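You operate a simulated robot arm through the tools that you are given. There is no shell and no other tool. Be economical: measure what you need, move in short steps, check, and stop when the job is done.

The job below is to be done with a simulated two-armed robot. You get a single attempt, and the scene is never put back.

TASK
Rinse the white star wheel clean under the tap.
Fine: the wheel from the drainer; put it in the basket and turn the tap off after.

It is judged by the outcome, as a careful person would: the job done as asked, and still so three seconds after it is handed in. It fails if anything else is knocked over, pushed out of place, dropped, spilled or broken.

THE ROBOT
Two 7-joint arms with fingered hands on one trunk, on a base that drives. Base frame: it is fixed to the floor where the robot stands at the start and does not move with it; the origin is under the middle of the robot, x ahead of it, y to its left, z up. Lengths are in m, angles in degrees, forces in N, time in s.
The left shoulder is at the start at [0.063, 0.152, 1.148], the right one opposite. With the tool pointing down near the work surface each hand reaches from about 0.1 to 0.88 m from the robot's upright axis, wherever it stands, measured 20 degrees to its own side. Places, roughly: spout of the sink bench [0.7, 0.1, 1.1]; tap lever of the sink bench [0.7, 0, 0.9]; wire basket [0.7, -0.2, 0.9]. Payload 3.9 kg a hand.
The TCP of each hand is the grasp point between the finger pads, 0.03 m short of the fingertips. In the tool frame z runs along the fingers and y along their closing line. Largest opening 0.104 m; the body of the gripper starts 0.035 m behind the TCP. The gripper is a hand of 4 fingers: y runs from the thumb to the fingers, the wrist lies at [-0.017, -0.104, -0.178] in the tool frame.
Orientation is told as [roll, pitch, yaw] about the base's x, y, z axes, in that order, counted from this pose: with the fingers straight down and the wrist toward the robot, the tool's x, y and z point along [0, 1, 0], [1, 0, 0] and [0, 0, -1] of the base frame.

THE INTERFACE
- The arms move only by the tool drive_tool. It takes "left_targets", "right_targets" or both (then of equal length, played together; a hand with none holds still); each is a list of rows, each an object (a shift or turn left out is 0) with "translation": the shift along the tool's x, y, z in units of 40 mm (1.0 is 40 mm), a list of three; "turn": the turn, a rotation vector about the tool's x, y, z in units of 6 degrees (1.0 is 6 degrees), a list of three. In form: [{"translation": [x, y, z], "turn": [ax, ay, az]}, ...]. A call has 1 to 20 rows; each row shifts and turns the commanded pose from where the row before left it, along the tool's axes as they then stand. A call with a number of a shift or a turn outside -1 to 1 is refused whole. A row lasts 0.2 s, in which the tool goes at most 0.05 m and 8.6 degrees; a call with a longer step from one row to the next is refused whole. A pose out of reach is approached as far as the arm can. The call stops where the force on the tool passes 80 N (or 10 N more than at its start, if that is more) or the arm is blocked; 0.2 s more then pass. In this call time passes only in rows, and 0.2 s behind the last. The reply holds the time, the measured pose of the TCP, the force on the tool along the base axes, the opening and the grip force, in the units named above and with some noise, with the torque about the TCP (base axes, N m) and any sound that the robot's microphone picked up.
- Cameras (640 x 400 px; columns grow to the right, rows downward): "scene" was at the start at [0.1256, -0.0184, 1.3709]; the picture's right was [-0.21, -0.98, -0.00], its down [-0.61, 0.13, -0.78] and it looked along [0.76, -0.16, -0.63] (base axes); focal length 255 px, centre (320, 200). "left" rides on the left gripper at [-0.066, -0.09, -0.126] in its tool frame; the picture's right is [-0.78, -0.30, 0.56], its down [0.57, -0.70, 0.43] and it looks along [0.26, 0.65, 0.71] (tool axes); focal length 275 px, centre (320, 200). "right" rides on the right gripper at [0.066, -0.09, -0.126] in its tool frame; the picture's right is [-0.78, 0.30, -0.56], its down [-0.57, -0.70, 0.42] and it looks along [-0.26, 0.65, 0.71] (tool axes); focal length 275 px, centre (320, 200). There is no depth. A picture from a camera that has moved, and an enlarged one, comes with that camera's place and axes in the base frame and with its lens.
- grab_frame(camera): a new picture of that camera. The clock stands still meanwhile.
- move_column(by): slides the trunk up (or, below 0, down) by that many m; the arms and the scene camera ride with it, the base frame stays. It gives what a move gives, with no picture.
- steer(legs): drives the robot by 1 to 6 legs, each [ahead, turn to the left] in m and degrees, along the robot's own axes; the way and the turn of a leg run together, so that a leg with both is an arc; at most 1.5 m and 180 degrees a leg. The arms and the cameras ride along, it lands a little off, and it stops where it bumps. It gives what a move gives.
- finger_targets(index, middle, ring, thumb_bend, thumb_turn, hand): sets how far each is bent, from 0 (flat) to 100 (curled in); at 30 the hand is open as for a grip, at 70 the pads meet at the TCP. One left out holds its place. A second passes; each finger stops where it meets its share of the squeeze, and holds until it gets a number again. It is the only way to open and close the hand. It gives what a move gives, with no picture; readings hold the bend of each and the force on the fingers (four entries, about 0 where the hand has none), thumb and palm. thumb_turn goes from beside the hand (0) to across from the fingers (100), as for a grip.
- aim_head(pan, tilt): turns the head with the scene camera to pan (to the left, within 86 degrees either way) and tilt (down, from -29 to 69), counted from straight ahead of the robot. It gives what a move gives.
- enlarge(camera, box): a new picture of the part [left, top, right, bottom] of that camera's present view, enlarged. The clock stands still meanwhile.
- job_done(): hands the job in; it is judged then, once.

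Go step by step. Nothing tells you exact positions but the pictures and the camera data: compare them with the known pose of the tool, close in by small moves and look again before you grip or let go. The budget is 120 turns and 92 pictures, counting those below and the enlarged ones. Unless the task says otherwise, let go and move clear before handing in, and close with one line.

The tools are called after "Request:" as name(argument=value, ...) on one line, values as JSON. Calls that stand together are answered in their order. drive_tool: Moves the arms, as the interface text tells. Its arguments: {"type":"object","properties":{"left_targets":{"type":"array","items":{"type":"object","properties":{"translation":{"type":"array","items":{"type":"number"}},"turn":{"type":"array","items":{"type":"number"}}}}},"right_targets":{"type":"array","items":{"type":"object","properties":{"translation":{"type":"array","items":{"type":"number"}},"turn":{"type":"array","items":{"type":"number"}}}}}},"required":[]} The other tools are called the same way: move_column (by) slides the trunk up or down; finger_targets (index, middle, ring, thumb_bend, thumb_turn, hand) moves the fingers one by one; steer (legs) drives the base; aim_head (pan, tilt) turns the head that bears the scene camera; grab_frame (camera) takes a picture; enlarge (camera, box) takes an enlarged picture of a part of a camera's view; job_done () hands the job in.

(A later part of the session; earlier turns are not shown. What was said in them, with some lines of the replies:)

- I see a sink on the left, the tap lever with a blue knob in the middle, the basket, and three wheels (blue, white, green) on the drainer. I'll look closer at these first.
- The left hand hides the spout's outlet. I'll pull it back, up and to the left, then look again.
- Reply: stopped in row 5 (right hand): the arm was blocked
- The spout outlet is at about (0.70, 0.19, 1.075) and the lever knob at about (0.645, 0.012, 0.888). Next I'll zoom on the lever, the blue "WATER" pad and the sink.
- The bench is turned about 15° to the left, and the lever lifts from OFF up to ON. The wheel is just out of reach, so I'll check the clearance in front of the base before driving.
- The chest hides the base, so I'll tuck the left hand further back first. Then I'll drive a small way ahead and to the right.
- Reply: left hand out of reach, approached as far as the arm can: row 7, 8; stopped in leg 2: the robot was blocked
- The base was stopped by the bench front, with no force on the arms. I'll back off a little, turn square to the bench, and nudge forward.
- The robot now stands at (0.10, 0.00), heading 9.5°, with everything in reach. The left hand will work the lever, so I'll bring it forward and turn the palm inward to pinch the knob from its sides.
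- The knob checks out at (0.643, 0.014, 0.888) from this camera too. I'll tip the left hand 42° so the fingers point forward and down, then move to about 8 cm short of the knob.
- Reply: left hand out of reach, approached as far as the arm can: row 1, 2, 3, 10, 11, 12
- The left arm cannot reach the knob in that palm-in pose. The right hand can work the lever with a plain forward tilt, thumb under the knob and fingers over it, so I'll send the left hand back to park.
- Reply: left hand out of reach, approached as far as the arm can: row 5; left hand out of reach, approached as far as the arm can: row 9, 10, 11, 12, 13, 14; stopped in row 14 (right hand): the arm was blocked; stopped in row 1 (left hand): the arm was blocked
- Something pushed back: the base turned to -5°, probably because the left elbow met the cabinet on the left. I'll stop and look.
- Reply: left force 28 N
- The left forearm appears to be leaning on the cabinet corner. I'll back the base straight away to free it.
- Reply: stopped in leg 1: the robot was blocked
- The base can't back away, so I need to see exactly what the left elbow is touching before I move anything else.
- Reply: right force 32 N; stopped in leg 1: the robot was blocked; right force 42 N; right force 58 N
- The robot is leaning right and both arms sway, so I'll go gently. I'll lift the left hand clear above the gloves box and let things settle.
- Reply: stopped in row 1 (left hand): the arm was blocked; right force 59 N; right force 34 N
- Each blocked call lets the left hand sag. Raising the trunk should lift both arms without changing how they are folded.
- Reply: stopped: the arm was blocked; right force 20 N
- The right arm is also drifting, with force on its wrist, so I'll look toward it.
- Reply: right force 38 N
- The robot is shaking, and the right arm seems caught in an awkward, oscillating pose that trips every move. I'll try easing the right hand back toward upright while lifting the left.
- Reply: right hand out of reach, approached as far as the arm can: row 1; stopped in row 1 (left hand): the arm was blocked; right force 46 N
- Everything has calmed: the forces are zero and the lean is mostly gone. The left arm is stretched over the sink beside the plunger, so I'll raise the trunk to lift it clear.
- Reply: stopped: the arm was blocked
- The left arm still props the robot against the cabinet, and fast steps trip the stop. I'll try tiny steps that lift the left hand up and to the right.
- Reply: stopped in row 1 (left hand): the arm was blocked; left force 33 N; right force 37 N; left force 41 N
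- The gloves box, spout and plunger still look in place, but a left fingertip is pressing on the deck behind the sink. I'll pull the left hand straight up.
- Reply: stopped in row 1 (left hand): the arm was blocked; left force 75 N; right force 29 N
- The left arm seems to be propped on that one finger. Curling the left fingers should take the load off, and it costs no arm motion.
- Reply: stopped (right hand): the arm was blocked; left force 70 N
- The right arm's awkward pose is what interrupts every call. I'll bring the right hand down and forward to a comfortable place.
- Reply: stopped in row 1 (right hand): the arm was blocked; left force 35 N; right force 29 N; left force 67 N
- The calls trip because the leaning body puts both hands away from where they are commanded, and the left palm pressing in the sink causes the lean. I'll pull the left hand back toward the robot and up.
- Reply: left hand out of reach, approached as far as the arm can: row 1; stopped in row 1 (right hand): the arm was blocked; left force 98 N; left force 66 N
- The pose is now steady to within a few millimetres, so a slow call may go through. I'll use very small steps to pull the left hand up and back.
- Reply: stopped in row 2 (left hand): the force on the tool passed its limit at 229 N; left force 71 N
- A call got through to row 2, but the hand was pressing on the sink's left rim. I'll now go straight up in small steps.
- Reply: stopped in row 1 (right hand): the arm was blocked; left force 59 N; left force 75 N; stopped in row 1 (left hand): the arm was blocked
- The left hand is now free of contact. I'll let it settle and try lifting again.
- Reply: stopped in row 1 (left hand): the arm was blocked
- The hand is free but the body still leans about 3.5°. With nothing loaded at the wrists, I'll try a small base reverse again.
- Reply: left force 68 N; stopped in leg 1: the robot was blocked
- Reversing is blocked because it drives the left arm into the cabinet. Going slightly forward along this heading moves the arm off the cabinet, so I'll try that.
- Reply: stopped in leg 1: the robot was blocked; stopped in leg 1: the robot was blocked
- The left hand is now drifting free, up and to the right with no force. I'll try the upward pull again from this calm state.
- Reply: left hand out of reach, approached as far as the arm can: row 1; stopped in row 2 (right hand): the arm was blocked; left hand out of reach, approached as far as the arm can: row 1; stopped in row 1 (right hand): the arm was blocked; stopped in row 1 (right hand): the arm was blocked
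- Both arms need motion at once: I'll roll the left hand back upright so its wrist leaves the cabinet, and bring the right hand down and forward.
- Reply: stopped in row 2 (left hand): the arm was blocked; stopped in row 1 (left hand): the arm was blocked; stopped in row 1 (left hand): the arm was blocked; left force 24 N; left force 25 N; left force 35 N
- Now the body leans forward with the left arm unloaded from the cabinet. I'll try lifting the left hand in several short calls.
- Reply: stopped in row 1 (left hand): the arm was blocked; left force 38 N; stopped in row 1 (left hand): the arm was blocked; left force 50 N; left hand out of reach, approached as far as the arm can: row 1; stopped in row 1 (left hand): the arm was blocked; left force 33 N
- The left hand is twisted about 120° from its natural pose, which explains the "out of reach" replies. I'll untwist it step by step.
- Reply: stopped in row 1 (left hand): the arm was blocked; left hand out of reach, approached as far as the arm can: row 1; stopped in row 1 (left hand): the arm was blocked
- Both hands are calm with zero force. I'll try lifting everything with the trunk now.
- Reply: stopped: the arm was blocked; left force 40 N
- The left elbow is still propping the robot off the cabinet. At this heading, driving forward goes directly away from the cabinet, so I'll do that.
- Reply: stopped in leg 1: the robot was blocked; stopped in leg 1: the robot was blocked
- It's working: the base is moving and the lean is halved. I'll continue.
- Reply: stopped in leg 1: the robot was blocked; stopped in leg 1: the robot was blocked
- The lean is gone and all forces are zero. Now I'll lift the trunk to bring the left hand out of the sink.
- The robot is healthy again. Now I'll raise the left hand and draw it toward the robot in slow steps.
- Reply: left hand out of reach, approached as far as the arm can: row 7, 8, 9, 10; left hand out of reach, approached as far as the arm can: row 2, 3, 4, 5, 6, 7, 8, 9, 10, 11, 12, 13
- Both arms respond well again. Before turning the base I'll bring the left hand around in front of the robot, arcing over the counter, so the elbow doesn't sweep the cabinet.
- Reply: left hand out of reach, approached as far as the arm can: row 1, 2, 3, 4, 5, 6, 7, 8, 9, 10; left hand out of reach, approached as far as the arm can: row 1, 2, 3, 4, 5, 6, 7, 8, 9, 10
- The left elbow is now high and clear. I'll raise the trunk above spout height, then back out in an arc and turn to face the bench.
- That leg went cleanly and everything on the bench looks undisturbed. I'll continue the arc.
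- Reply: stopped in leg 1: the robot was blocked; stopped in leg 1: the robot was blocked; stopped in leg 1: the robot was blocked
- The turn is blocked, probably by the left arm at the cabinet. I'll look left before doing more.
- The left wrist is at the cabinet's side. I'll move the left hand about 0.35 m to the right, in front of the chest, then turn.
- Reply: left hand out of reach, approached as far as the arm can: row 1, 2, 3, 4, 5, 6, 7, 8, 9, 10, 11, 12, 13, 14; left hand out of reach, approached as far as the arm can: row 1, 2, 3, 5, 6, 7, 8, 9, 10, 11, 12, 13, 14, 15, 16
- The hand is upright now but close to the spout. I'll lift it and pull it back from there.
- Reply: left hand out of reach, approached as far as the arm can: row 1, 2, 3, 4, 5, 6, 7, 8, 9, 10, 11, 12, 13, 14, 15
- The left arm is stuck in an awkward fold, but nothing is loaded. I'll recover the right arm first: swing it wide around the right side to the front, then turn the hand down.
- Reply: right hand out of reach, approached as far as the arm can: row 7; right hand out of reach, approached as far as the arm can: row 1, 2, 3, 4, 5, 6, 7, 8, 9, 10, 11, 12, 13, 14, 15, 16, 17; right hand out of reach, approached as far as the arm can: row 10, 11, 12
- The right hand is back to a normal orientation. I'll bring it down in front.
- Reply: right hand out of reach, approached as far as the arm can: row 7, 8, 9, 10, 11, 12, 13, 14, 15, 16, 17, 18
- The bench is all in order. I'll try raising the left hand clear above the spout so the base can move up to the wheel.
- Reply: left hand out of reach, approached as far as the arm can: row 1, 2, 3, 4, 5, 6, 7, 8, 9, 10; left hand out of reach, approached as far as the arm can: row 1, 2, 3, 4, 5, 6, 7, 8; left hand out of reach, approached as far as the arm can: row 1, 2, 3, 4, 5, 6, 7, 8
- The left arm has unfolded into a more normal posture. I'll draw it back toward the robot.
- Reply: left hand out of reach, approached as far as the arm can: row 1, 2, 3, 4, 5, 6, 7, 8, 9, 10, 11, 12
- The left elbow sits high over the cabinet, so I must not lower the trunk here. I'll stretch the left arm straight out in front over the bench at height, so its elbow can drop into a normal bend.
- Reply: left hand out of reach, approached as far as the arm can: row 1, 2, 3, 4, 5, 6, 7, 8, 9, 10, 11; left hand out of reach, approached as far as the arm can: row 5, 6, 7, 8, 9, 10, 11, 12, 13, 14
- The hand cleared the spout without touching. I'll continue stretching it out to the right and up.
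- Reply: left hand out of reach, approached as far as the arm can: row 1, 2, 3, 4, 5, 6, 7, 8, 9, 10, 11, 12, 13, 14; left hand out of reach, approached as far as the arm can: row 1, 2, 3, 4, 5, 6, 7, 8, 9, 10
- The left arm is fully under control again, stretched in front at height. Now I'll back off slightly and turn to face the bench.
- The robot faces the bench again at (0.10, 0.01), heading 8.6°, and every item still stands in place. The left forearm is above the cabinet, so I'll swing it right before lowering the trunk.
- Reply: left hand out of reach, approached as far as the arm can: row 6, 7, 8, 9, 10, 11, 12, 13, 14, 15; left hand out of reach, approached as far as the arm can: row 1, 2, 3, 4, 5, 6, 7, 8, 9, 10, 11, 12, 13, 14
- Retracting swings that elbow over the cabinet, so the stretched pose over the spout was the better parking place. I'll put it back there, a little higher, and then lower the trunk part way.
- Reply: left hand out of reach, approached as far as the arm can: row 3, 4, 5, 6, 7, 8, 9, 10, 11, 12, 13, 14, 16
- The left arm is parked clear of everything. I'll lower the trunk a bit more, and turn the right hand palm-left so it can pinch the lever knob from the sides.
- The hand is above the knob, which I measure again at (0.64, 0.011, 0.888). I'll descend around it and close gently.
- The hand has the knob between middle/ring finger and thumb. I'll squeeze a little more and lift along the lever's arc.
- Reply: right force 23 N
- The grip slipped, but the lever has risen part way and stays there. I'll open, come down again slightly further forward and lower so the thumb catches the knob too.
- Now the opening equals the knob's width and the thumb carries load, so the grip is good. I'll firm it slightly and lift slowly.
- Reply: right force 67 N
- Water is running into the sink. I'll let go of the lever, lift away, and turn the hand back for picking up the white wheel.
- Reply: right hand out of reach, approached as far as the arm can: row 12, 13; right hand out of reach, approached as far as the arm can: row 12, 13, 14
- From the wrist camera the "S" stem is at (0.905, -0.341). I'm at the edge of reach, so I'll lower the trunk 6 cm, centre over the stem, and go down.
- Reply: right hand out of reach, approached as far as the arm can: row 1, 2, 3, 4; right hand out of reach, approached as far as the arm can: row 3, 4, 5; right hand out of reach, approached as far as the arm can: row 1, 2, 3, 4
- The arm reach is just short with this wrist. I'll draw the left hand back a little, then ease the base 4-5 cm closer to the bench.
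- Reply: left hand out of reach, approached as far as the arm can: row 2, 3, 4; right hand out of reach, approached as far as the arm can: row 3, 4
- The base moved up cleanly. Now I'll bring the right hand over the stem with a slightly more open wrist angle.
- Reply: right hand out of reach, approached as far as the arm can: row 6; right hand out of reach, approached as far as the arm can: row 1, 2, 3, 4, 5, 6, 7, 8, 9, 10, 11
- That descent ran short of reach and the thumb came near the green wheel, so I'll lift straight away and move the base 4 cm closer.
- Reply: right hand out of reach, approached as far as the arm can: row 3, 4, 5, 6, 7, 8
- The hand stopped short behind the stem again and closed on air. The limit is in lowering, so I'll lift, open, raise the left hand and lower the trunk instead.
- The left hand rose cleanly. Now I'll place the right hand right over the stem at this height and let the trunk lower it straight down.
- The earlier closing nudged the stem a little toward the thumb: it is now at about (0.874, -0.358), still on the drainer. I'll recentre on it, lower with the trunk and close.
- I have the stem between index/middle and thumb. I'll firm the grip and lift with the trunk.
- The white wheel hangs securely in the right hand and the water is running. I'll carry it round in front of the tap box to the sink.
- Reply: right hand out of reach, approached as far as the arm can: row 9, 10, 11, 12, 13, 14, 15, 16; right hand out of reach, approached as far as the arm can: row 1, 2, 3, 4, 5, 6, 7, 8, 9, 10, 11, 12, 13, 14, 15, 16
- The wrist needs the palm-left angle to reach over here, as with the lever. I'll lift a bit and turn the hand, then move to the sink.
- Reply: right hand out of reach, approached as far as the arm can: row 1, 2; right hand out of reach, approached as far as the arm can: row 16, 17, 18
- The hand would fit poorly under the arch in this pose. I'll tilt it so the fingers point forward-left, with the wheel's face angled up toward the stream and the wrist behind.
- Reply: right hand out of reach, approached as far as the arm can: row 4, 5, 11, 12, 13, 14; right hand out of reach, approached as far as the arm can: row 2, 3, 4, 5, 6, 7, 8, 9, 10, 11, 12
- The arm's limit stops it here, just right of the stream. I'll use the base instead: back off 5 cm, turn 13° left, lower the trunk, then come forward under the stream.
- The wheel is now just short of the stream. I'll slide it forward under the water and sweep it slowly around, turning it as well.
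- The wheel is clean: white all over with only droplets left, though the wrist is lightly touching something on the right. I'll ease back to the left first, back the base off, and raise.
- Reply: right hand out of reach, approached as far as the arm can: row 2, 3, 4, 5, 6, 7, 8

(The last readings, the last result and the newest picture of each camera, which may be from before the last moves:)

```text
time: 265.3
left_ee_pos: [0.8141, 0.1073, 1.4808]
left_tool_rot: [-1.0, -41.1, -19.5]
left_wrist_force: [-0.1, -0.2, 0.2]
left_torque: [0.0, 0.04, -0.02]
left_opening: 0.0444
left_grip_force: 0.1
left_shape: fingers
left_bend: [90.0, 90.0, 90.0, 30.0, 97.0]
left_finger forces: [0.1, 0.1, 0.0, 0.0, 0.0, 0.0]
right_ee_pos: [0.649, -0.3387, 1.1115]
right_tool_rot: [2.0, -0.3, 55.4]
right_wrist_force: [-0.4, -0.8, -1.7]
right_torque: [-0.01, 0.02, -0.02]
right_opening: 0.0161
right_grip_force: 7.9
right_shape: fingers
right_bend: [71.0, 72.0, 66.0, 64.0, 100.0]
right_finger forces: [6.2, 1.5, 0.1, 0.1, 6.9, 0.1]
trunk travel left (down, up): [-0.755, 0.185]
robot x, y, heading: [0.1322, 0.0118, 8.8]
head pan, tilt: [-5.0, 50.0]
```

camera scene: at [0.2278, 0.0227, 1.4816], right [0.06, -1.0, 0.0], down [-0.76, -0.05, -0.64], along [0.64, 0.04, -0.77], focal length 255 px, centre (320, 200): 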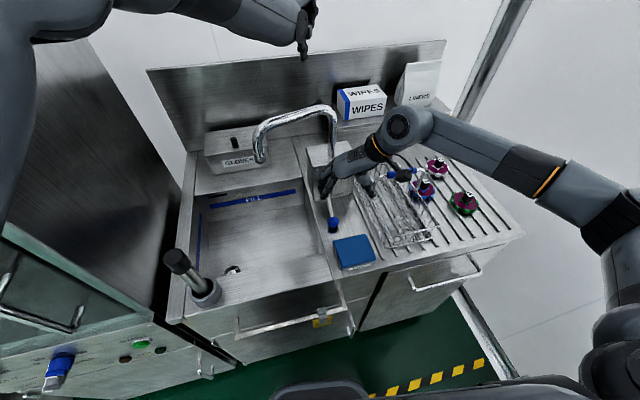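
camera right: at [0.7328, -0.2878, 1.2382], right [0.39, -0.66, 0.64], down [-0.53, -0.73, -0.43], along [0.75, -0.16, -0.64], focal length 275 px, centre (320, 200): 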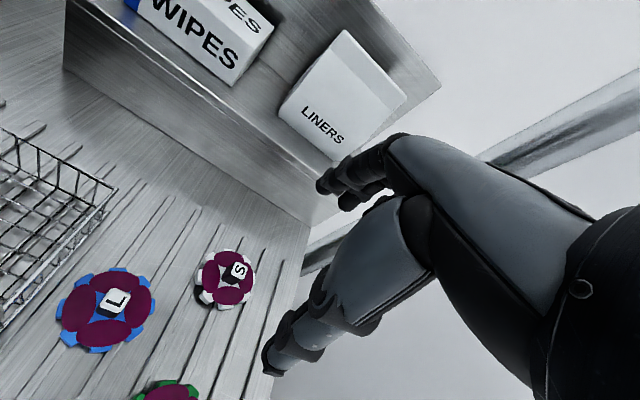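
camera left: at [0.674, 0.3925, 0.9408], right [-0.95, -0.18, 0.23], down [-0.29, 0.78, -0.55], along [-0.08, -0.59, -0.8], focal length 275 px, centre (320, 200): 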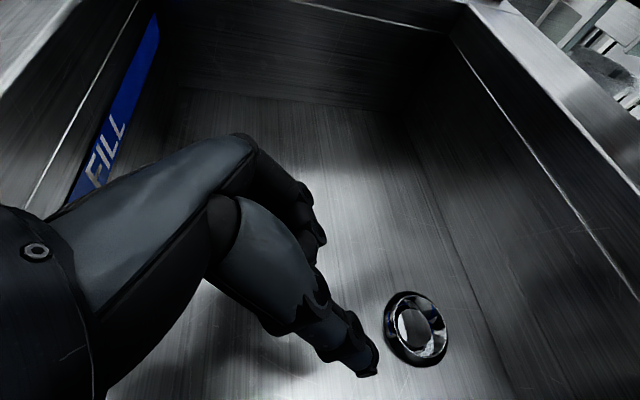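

The wheel hangs level over the drainer area. From the earlier views the front half of the basket centres at (0.65, -0.175), with the handle across its middle, so I'll align the hand with the basket and move over that half.

Request:
drive_tool(right_targets=[{"turn": [0, 0, -0.9]}, {"turn": [0, 0, -1]}, {"turn": [0, 0, -1]}, {"turn": [0, 0, -1]}, {"turn": [0, 0, -1]}, {"turn": [0, 0, -1]}, {"turn": [0, 0, -1]}])

Request:
drive_tool(right_targets=[{"translation": [0, 0.35, 0]}, {"translation": [0, 0.4, 0]}, {"translation": [0, 0.4, 0]}, {"translation": [0, 0.4, 0]}, {"translation": [0, 0.4, 0]}, {"translation": [0, 0.4, 0]}, {"translation": [0, 0.4, 0]}, {"translation": [0, 0.4, 0]}, {"translation": [0, 0.4, 0]}])

```text
time: 266.9
left_ee_pos: [0.815, 0.1087, 1.48]
left_tool_rot: [-1.1, -40.9, -19.5]
left_wrist_force: [-0.8, 0.1, 0.3]
left_torque: [-0.01, -0.03, -0.01]
left_opening: 0.0447
left_grip_force: 0.2
left_shape: fingers
left_bend: [90.0, 90.0, 90.0, 30.0, 97.0]
left_finger forces: [0.0, 0.0, 0.0, 0.0, 0.0, 0.0]
right_ee_pos: [0.649, -0.3389, 1.1109]
right_tool_rot: [1.4, -1.4, 96.9]
right_wrist_force: [0.6, 0.5, -1.4]
right_torque: [0.02, -0.03, 0.01]
right_opening: 0.0162
right_grip_force: 7.1
right_shape: fingers
right_bend: [71.0, 72.0, 66.0, 64.0, 100.0]
right_finger forces: [6.3, 1.5, 0.0, 0.1, 6.8, 0.1]
trunk travel left (down, up): [-0.755, 0.185]
robot x, y, heading: [0.1307, 0.008, 8.6]
head pan, tilt: [-5.0, 50.0]
```

```text
time: 268.9
left_ee_pos: [0.8154, 0.1096, 1.48]
left_tool_rot: [-1.1, -41.1, -19.3]
left_wrist_force: [0.5, 0.4, -0.7]
left_torque: [-0.01, 0.01, -0.04]
left_opening: 0.0449
left_grip_force: 0.1
left_shape: fingers
left_bend: [90.0, 90.0, 90.0, 30.0, 97.0]
left_finger forces: [0.1, 0.0, 0.0, 0.1, 0.0, 0.1]
right_ee_pos: [0.6322, -0.1957, 1.1167]
right_tool_rot: [1.4, -1.6, 96.8]
right_wrist_force: [-0.5, -0.3, -0.6]
right_torque: [0.04, 0.0, -0.02]
right_opening: 0.016
right_grip_force: 7.1
right_shape: fingers
right_bend: [71.0, 72.0, 66.0, 64.0, 100.0]
right_finger forces: [6.3, 1.5, 0.0, 0.1, 6.8, 0.0]
trunk travel left (down, up): [-0.755, 0.185]
robot x, y, heading: [0.1343, 0.0066, 8.7]
head pan, tilt: [-5.0, 50.0]
```

Request:
drive_tool(right_targets=[{"translation": [-0.25, 0.22, 0]}, {"translation": [-0.25, 0.22, 0]}])

Request:
move_column(by=-0.14)

Request:
enlarge(camera="scene", box=[240, 100, 480, 280])

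```text
time: 269.5
left_ee_pos: [0.8159, 0.1091, 1.4801]
left_tool_rot: [-1.1, -40.9, -19.3]
left_wrist_force: [0.0, 0.4, -0.4]
left_torque: [-0.01, -0.03, 0.0]
left_opening: 0.0447
left_grip_force: 0.1
left_shape: fingers
left_bend: [90.0, 90.0, 90.0, 30.0, 97.0]
left_finger forces: [0.0, 0.0, 0.1, 0.1, 0.1, 0.0]
right_ee_pos: [0.651, -0.177, 1.1151]
right_tool_rot: [1.4, -1.5, 96.7]
right_wrist_force: [0.6, -0.6, -0.6]
right_torque: [0.02, 0.02, 0.01]
right_opening: 0.0159
right_grip_force: 7.1
right_shape: fingers
right_bend: [71.0, 72.0, 66.0, 64.0, 100.0]
right_finger forces: [6.3, 1.5, 0.1, 0.1, 6.8, 0.1]
trunk travel left (down, up): [-0.755, 0.185]
robot x, y, heading: [0.1328, 0.0101, 8.5]
head pan, tilt: [-5.0, 50.0]
```

```text
time: 271.2
left_ee_pos: [0.8134, 0.1078, 1.3395]
left_tool_rot: [-1.1, -41.0, -19.4]
left_wrist_force: [0.9, -0.1, 0.1]
left_torque: [0.01, -0.04, 0.02]
left_opening: 0.0447
left_grip_force: 0.0
left_shape: fingers
left_bend: [90.0, 90.0, 90.0, 30.0, 97.0]
left_finger forces: [0.0, 0.0, 0.0, 0.1, 0.0, 0.0]
right_ee_pos: [0.6497, -0.1772, 0.975]
right_tool_rot: [1.3, -1.5, 96.8]
right_wrist_force: [-0.1, -0.5, -0.3]
right_torque: [-0.01, -0.05, -0.02]
right_opening: 0.0159
right_grip_force: 7.8
right_shape: fingers
right_bend: [71.0, 72.0, 66.0, 64.0, 100.0]
right_finger forces: [6.3, 1.5, 0.1, 0.0, 6.8, 0.0]
trunk travel left (down, up): [-0.615, 0.325]
robot x, y, heading: [0.1297, 0.0094, 8.7]
head pan, tilt: [-5.0, 50.0]
```

```text
2.22 times, centred on (360, 190) of scene
camera zoom: at [0.2595, 0.0219, 1.3696], right [0.06, -1.0, 0.0], down [-0.76, -0.05, -0.64], along [0.64, 0.04, -0.77], focal length 566 px, centre (231, 222)
```

zoom: 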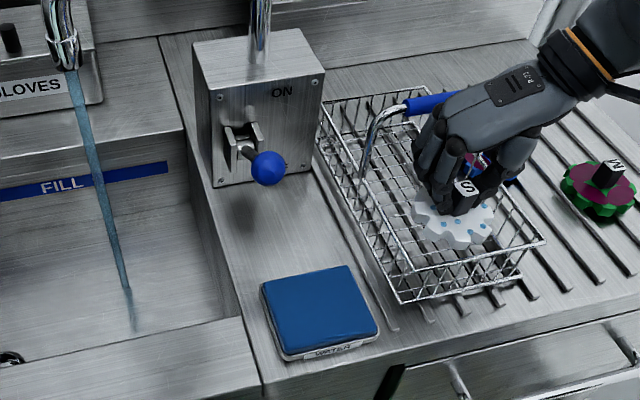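

The clean wheel is inside the front half of the basket, clear of walls and handle. I'll lower a touch more, let go, and lift straight out.

Request:
move_column(by=-0.02)

Request:
finger_targets(hand="right", index=40, middle=40, ring=40, thumb_bend=40)

Request:
move_column(by=0.17)

```text
time: 271.9
left_ee_pos: [0.8139, 0.1093, 1.3208]
left_tool_rot: [-1.1, -41.0, -19.5]
left_wrist_force: [-0.5, 1.1, 0.3]
left_torque: [0.0, -0.01, -0.01]
left_opening: 0.0447
left_grip_force: 0.1
left_shape: fingers
left_bend: [90.0, 90.0, 90.0, 30.0, 97.0]
left_finger forces: [0.0, 0.1, 0.0, 0.0, 0.0, 0.0]
right_ee_pos: [0.6485, -0.1772, 0.9561]
right_tool_rot: [1.2, -1.5, 96.8]
right_wrist_force: [-0.5, -0.4, -0.3]
right_torque: [-0.01, -0.02, 0.0]
right_opening: 0.0157
right_grip_force: 7.2
right_shape: fingers
right_bend: [71.0, 72.0, 66.0, 64.0, 100.0]
right_finger forces: [6.3, 1.6, 0.0, 0.0, 6.8, 0.0]
trunk travel left (down, up): [-0.595, 0.345]
robot x, y, heading: [0.132, 0.0082, 8.7]
head pan, tilt: [-5.0, 50.0]
```

```text
time: 272.9
left_ee_pos: [0.814, 0.1081, 1.3195]
left_tool_rot: [-1.1, -41.0, -19.4]
left_wrist_force: [-0.2, -0.2, -0.2]
left_torque: [-0.04, -0.01, 0.01]
left_opening: 0.0447
left_grip_force: 0.0
left_shape: fingers
left_bend: [90.0, 90.0, 90.0, 30.0, 97.0]
left_finger forces: [0.1, 0.0, 0.0, 0.1, 0.0, 0.0]
right_ee_pos: [0.6497, -0.178, 0.9557]
right_tool_rot: [1.4, -1.5, 96.9]
right_wrist_force: [-0.3, -0.5, 0.2]
right_torque: [0.01, 0.03, 0.02]
right_opening: 0.0787
right_grip_force: 0.1
right_shape: fingers
right_bend: [40.0, 40.0, 40.0, 40.0, 99.0]
right_finger forces: [0.0, 0.0, 0.1, 0.1, 0.0, 0.1]
trunk travel left (down, up): [-0.595, 0.345]
robot x, y, heading: [0.134, 0.0083, 8.2]
head pan, tilt: [-5.0, 50.0]
```

```text
time: 274.8
left_ee_pos: [0.8136, 0.107, 1.4903]
left_tool_rot: [-1.1, -41.0, -19.4]
left_wrist_force: [-0.9, 0.2, 0.2]
left_torque: [-0.02, 0.01, 0.0]
left_opening: 0.0444
left_grip_force: 0.1
left_shape: fingers
left_bend: [90.0, 90.0, 90.0, 30.0, 97.0]
left_finger forces: [0.1, 0.1, 0.1, 0.0, 0.0, 0.1]
right_ee_pos: [0.6495, -0.178, 1.1257]
right_tool_rot: [1.3, -1.6, 96.8]
right_wrist_force: [-0.8, 1.2, 0.1]
right_torque: [0.01, -0.01, -0.04]
right_opening: 0.0793
right_grip_force: 0.0
right_shape: fingers
right_bend: [40.0, 40.0, 40.0, 40.0, 99.0]
right_finger forces: [0.1, 0.1, 0.0, 0.0, 0.0, 0.1]
trunk travel left (down, up): [-0.765, 0.175]
robot x, y, heading: [0.1311, 0.0078, 8.4]
head pan, tilt: [-5.0, 50.0]
```

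The wheel is released in the basket. Now I'll close the right hand into a blunt point, place it above the raised knob, and press the lever down to OFF.

Request:
finger_targets(hand="right", index=70, middle=70, ring=70, thumb_bend=70)

Request:
drive_tool(right_targets=[{"translation": [-0.03, 0.3, 0]}, {"translation": [-0.03, 0.4, 0]}, {"translation": [-0.03, 0.4, 0]}, {"translation": [-0.03, 0.4, 0]}, {"translation": [-0.03, 0.4, 0]}, {"translation": [-0.03, 0.4, 0]}, {"translation": [-0.03, 0.4, 0]}, {"translation": [-0.03, 0.4, 0]}, {"translation": [-0.03, 0.4, 0]}, {"translation": [-0.03, 0.4, 0]}, {"translation": [-0.03, 0.4, 0]}, {"translation": [-0.03, 0.4, 0]}])

```text
time: 275.8
left_ee_pos: [0.815, 0.1072, 1.4899]
left_tool_rot: [-1.2, -41.0, -19.5]
left_wrist_force: [1.4, 0.3, 0.1]
left_torque: [-0.04, 0.02, 0.03]
left_opening: 0.0447
left_grip_force: 0.0
left_shape: fingers
left_bend: [90.0, 90.0, 90.0, 30.0, 97.0]
left_finger forces: [0.0, 0.1, 0.0, 0.0, 0.1, 0.1]
right_ee_pos: [0.6494, -0.1779, 1.1262]
right_tool_rot: [1.3, -1.4, 96.7]
right_wrist_force: [-0.5, 1.1, -0.7]
right_torque: [-0.02, 0.0, 0.0]
right_opening: 0.0036
right_grip_force: 0.0
right_shape: fingers
right_bend: [70.0, 70.0, 70.0, 70.0, 100.0]
right_finger forces: [0.0, 0.1, 0.0, 0.0, 0.0, 0.0]
trunk travel left (down, up): [-0.765, 0.175]
robot x, y, heading: [0.133, 0.0084, 8.6]
head pan, tilt: [-5.0, 50.0]
```

```text
time: 278.4
left_ee_pos: [0.8147, 0.1093, 1.4904]
left_tool_rot: [-1.0, -41.1, -19.3]
left_wrist_force: [-0.3, 0.0, 0.0]
left_torque: [0.01, 0.02, -0.02]
left_opening: 0.0448
left_grip_force: 0.1
left_shape: fingers
left_bend: [90.0, 90.0, 90.0, 30.0, 97.0]
left_finger forces: [0.0, 0.0, 0.0, 0.1, 0.0, 0.0]
right_ee_pos: [0.6407, 0.0116, 1.1292]
right_tool_rot: [1.4, -1.5, 96.8]
right_wrist_force: [0.6, 1.4, 0.8]
right_torque: [0.01, 0.01, 0.0]
right_opening: 0.0036
right_grip_force: 0.0
right_shape: fingers
right_bend: [70.0, 70.0, 70.0, 70.0, 100.0]
right_finger forces: [0.0, 0.1, 0.1, 0.1, 0.1, 0.0]
trunk travel left (down, up): [-0.765, 0.175]
robot x, y, heading: [0.1318, 0.0046, 8.6]
head pan, tilt: [-5.0, 50.0]
```

Request:
move_column(by=-0.13)

Request:
move_column(by=-0.06)

```text
time: 280.0
left_ee_pos: [0.8148, 0.1086, 1.3604]
left_tool_rot: [-1.1, -40.9, -19.5]
left_wrist_force: [0.7, 0.8, -0.2]
left_torque: [0.03, 0.02, 0.0]
left_opening: 0.0449
left_grip_force: 0.1
left_shape: fingers
left_bend: [90.0, 90.0, 90.0, 30.0, 97.0]
left_finger forces: [0.0, 0.0, 0.1, 0.1, 0.0, 0.0]
right_ee_pos: [0.642, 0.0114, 1.0004]
right_tool_rot: [1.3, -1.5, 96.9]
right_wrist_force: [-0.9, 0.0, -0.3]
right_torque: [0.04, 0.03, -0.03]
right_opening: 0.0038
right_grip_force: 0.0
right_shape: fingers
right_bend: [70.0, 70.0, 70.0, 70.0, 100.0]
right_finger forces: [0.0, 0.0, 0.0, 0.1, 0.0, 0.1]
trunk travel left (down, up): [-0.635, 0.305]
robot x, y, heading: [0.1314, 0.0097, 8.2]
head pan, tilt: [-5.0, 50.0]
```

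```text
time: 281.0
left_ee_pos: [0.813, 0.1085, 1.3002]
left_tool_rot: [-1.0, -41.1, -19.3]
left_wrist_force: [0.2, -0.6, -0.7]
left_torque: [0.02, -0.02, 0.01]
left_opening: 0.0443
left_grip_force: 0.1
left_shape: fingers
left_bend: [90.0, 90.0, 90.0, 30.0, 97.0]
left_finger forces: [0.1, 0.0, 0.1, 0.0, 0.0, 0.1]
right_ee_pos: [0.6408, 0.0097, 0.9409]
right_tool_rot: [1.4, -1.5, 96.8]
right_wrist_force: [0.4, -0.4, 0.2]
right_torque: [0.02, 0.0, 0.03]
right_opening: 0.0036
right_grip_force: 0.1
right_shape: fingers
right_bend: [70.0, 70.0, 70.0, 70.0, 100.0]
right_finger forces: [0.0, 0.0, 0.0, 0.0, 0.1, 0.0]
trunk travel left (down, up): [-0.575, 0.365]
robot x, y, heading: [0.1328, 0.0063, 8.7]
head pan, tilt: [-5.0, 50.0]
```

Request:
drive_tool(right_targets=[{"translation": [0, 0, 0.1]}, {"translation": [0, 0, 0.1]}, {"translation": [0, 0, 0.1]}, {"translation": [0, 0, 0.1]}, {"translation": [0, 0, 0.1]}, {"translation": [0, 0, 0.1]}])

```text
time: 282.4
left_ee_pos: [0.8097, 0.1094, 1.303]
left_tool_rot: [-1.1, -41.2, -19.4]
left_wrist_force: [-0.7, 0.2, 0.8]
left_torque: [0.0, -0.02, 0.03]
left_opening: 0.0446
left_grip_force: 0.0
left_shape: fingers
left_bend: [90.0, 90.0, 90.0, 30.0, 97.0]
left_finger forces: [0.0, 0.0, 0.1, 0.0, 0.0, 0.0]
right_ee_pos: [0.6398, 0.0134, 0.9206]
right_tool_rot: [0.8, -1.8, 97.0]
right_wrist_force: [0.6, 3.9, 30.6]
right_torque: [0.14, -0.35, -0.02]
right_opening: 0.0062
right_grip_force: 16.3
right_shape: fingers
right_bend: [70.0, 72.0, 70.0, 68.0, 100.0]
right_finger forces: [0.0, 22.7, 0.0, 0.0, 9.8, 0.1]
trunk travel left (down, up): [-0.575, 0.365]
robot x, y, heading: [0.1337, 0.0112, 8.5]
head pan, tilt: [-5.0, 50.0]
```

Pressing down gave a firm stop (about 30 N) exactly at the knob's OFF height. I'll open the fingers so nothing catches the knob, then lift away.

Request:
finger_targets(hand="right", index=35, middle=35, ring=35, thumb_bend=35)

Request:
move_column(by=0.2)

Request:
steer(legs=[[-0.05, 0]])

Request:
grab_frame(camera="scene")

```text
time: 283.4
left_ee_pos: [0.8144, 0.1093, 1.2999]
left_tool_rot: [-1.0, -41.0, -19.4]
left_wrist_force: [-0.6, -0.3, 0.5]
left_torque: [-0.01, -0.01, 0.0]
left_opening: 0.0445
left_grip_force: 0.0
left_shape: fingers
left_bend: [90.0, 90.0, 90.0, 30.0, 97.0]
left_finger forces: [0.1, 0.0, 0.1, 0.1, 0.0, 0.0]
right_ee_pos: [0.6407, 0.0102, 0.9157]
right_tool_rot: [1.4, -1.4, 96.8]
right_wrist_force: [0.3, 0.6, 0.2]
right_torque: [-0.01, -0.02, 0.01]
right_opening: 0.0917
right_grip_force: 0.1
right_shape: fingers
right_bend: [35.0, 35.0, 35.0, 35.0, 98.0]
right_finger forces: [0.0, 0.1, 0.0, 0.1, 0.0, 0.0]
trunk travel left (down, up): [-0.575, 0.365]
robot x, y, heading: [0.1306, 0.0052, 8.4]
head pan, tilt: [-5.0, 50.0]
```

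```text
time: 285.5
left_ee_pos: [0.8142, 0.1079, 1.5008]
left_tool_rot: [-1.1, -41.0, -19.3]
left_wrist_force: [-1.1, -0.5, 0.1]
left_torque: [-0.03, 0.0, 0.0]
left_opening: 0.0448
left_grip_force: 0.0
left_shape: fingers
left_bend: [90.0, 90.0, 90.0, 30.0, 97.0]
left_finger forces: [0.0, 0.0, 0.0, 0.1, 0.1, 0.0]
right_ee_pos: [0.6401, 0.0122, 1.1158]
right_tool_rot: [1.4, -1.6, 96.8]
right_wrist_force: [0.7, -0.2, -0.3]
right_torque: [-0.02, -0.02, 0.01]
right_opening: 0.0918
right_grip_force: 0.2
right_shape: fingers
right_bend: [35.0, 35.0, 35.0, 35.0, 98.0]
right_finger forces: [0.0, 0.0, 0.0, 0.0, 0.0, 0.0]
trunk travel left (down, up): [-0.775, 0.165]
robot x, y, heading: [0.1333, 0.0085, 8.7]
head pan, tilt: [-5.0, 50.0]
```

```text
time: 286.5
left_ee_pos: [0.7769, 0.1034, 1.4941]
left_tool_rot: [-1.4, -40.5, -19.0]
left_wrist_force: [1.0, 0.8, -1.0]
left_torque: [0.0, 0.03, -0.01]
left_opening: 0.0449
left_grip_force: 0.0
left_shape: fingers
left_bend: [90.0, 90.0, 90.0, 30.0, 97.0]
left_finger forces: [0.0, 0.0, 0.0, 0.0, 0.0, 0.0]
right_ee_pos: [0.6004, 0.0044, 1.1117]
right_tool_rot: [1.8, -1.5, 96.8]
right_wrist_force: [1.5, -0.6, -1.0]
right_torque: [0.01, 0.06, -0.01]
right_opening: 0.0917
right_grip_force: 0.2
right_shape: fingers
right_bend: [35.0, 35.0, 35.0, 35.0, 98.0]
right_finger forces: [0.0, 0.0, 0.1, 0.0, 0.0, 0.0]
trunk travel left (down, up): [-0.775, 0.165]
robot x, y, heading: [0.085, 0.0024, 8.7]
head pan, tilt: [-5.0, 50.0]
```

```text
refused: no pictures are left
```

The picture budget is used up, so I couldn't look at the final state. The knob pressed down to a firm stop at its OFF height, the wheel was let go inside the basket, and both hands are clear. I'm handing in.

Request:
job_done()

```text
The job is handed in.
```

The white star wheel was rinsed clean and released in the basket. The tap lever was pressed down to a firm stop at its OFF height, but I had no pictures left to confirm that the water stopped or where the wheel came to rest.
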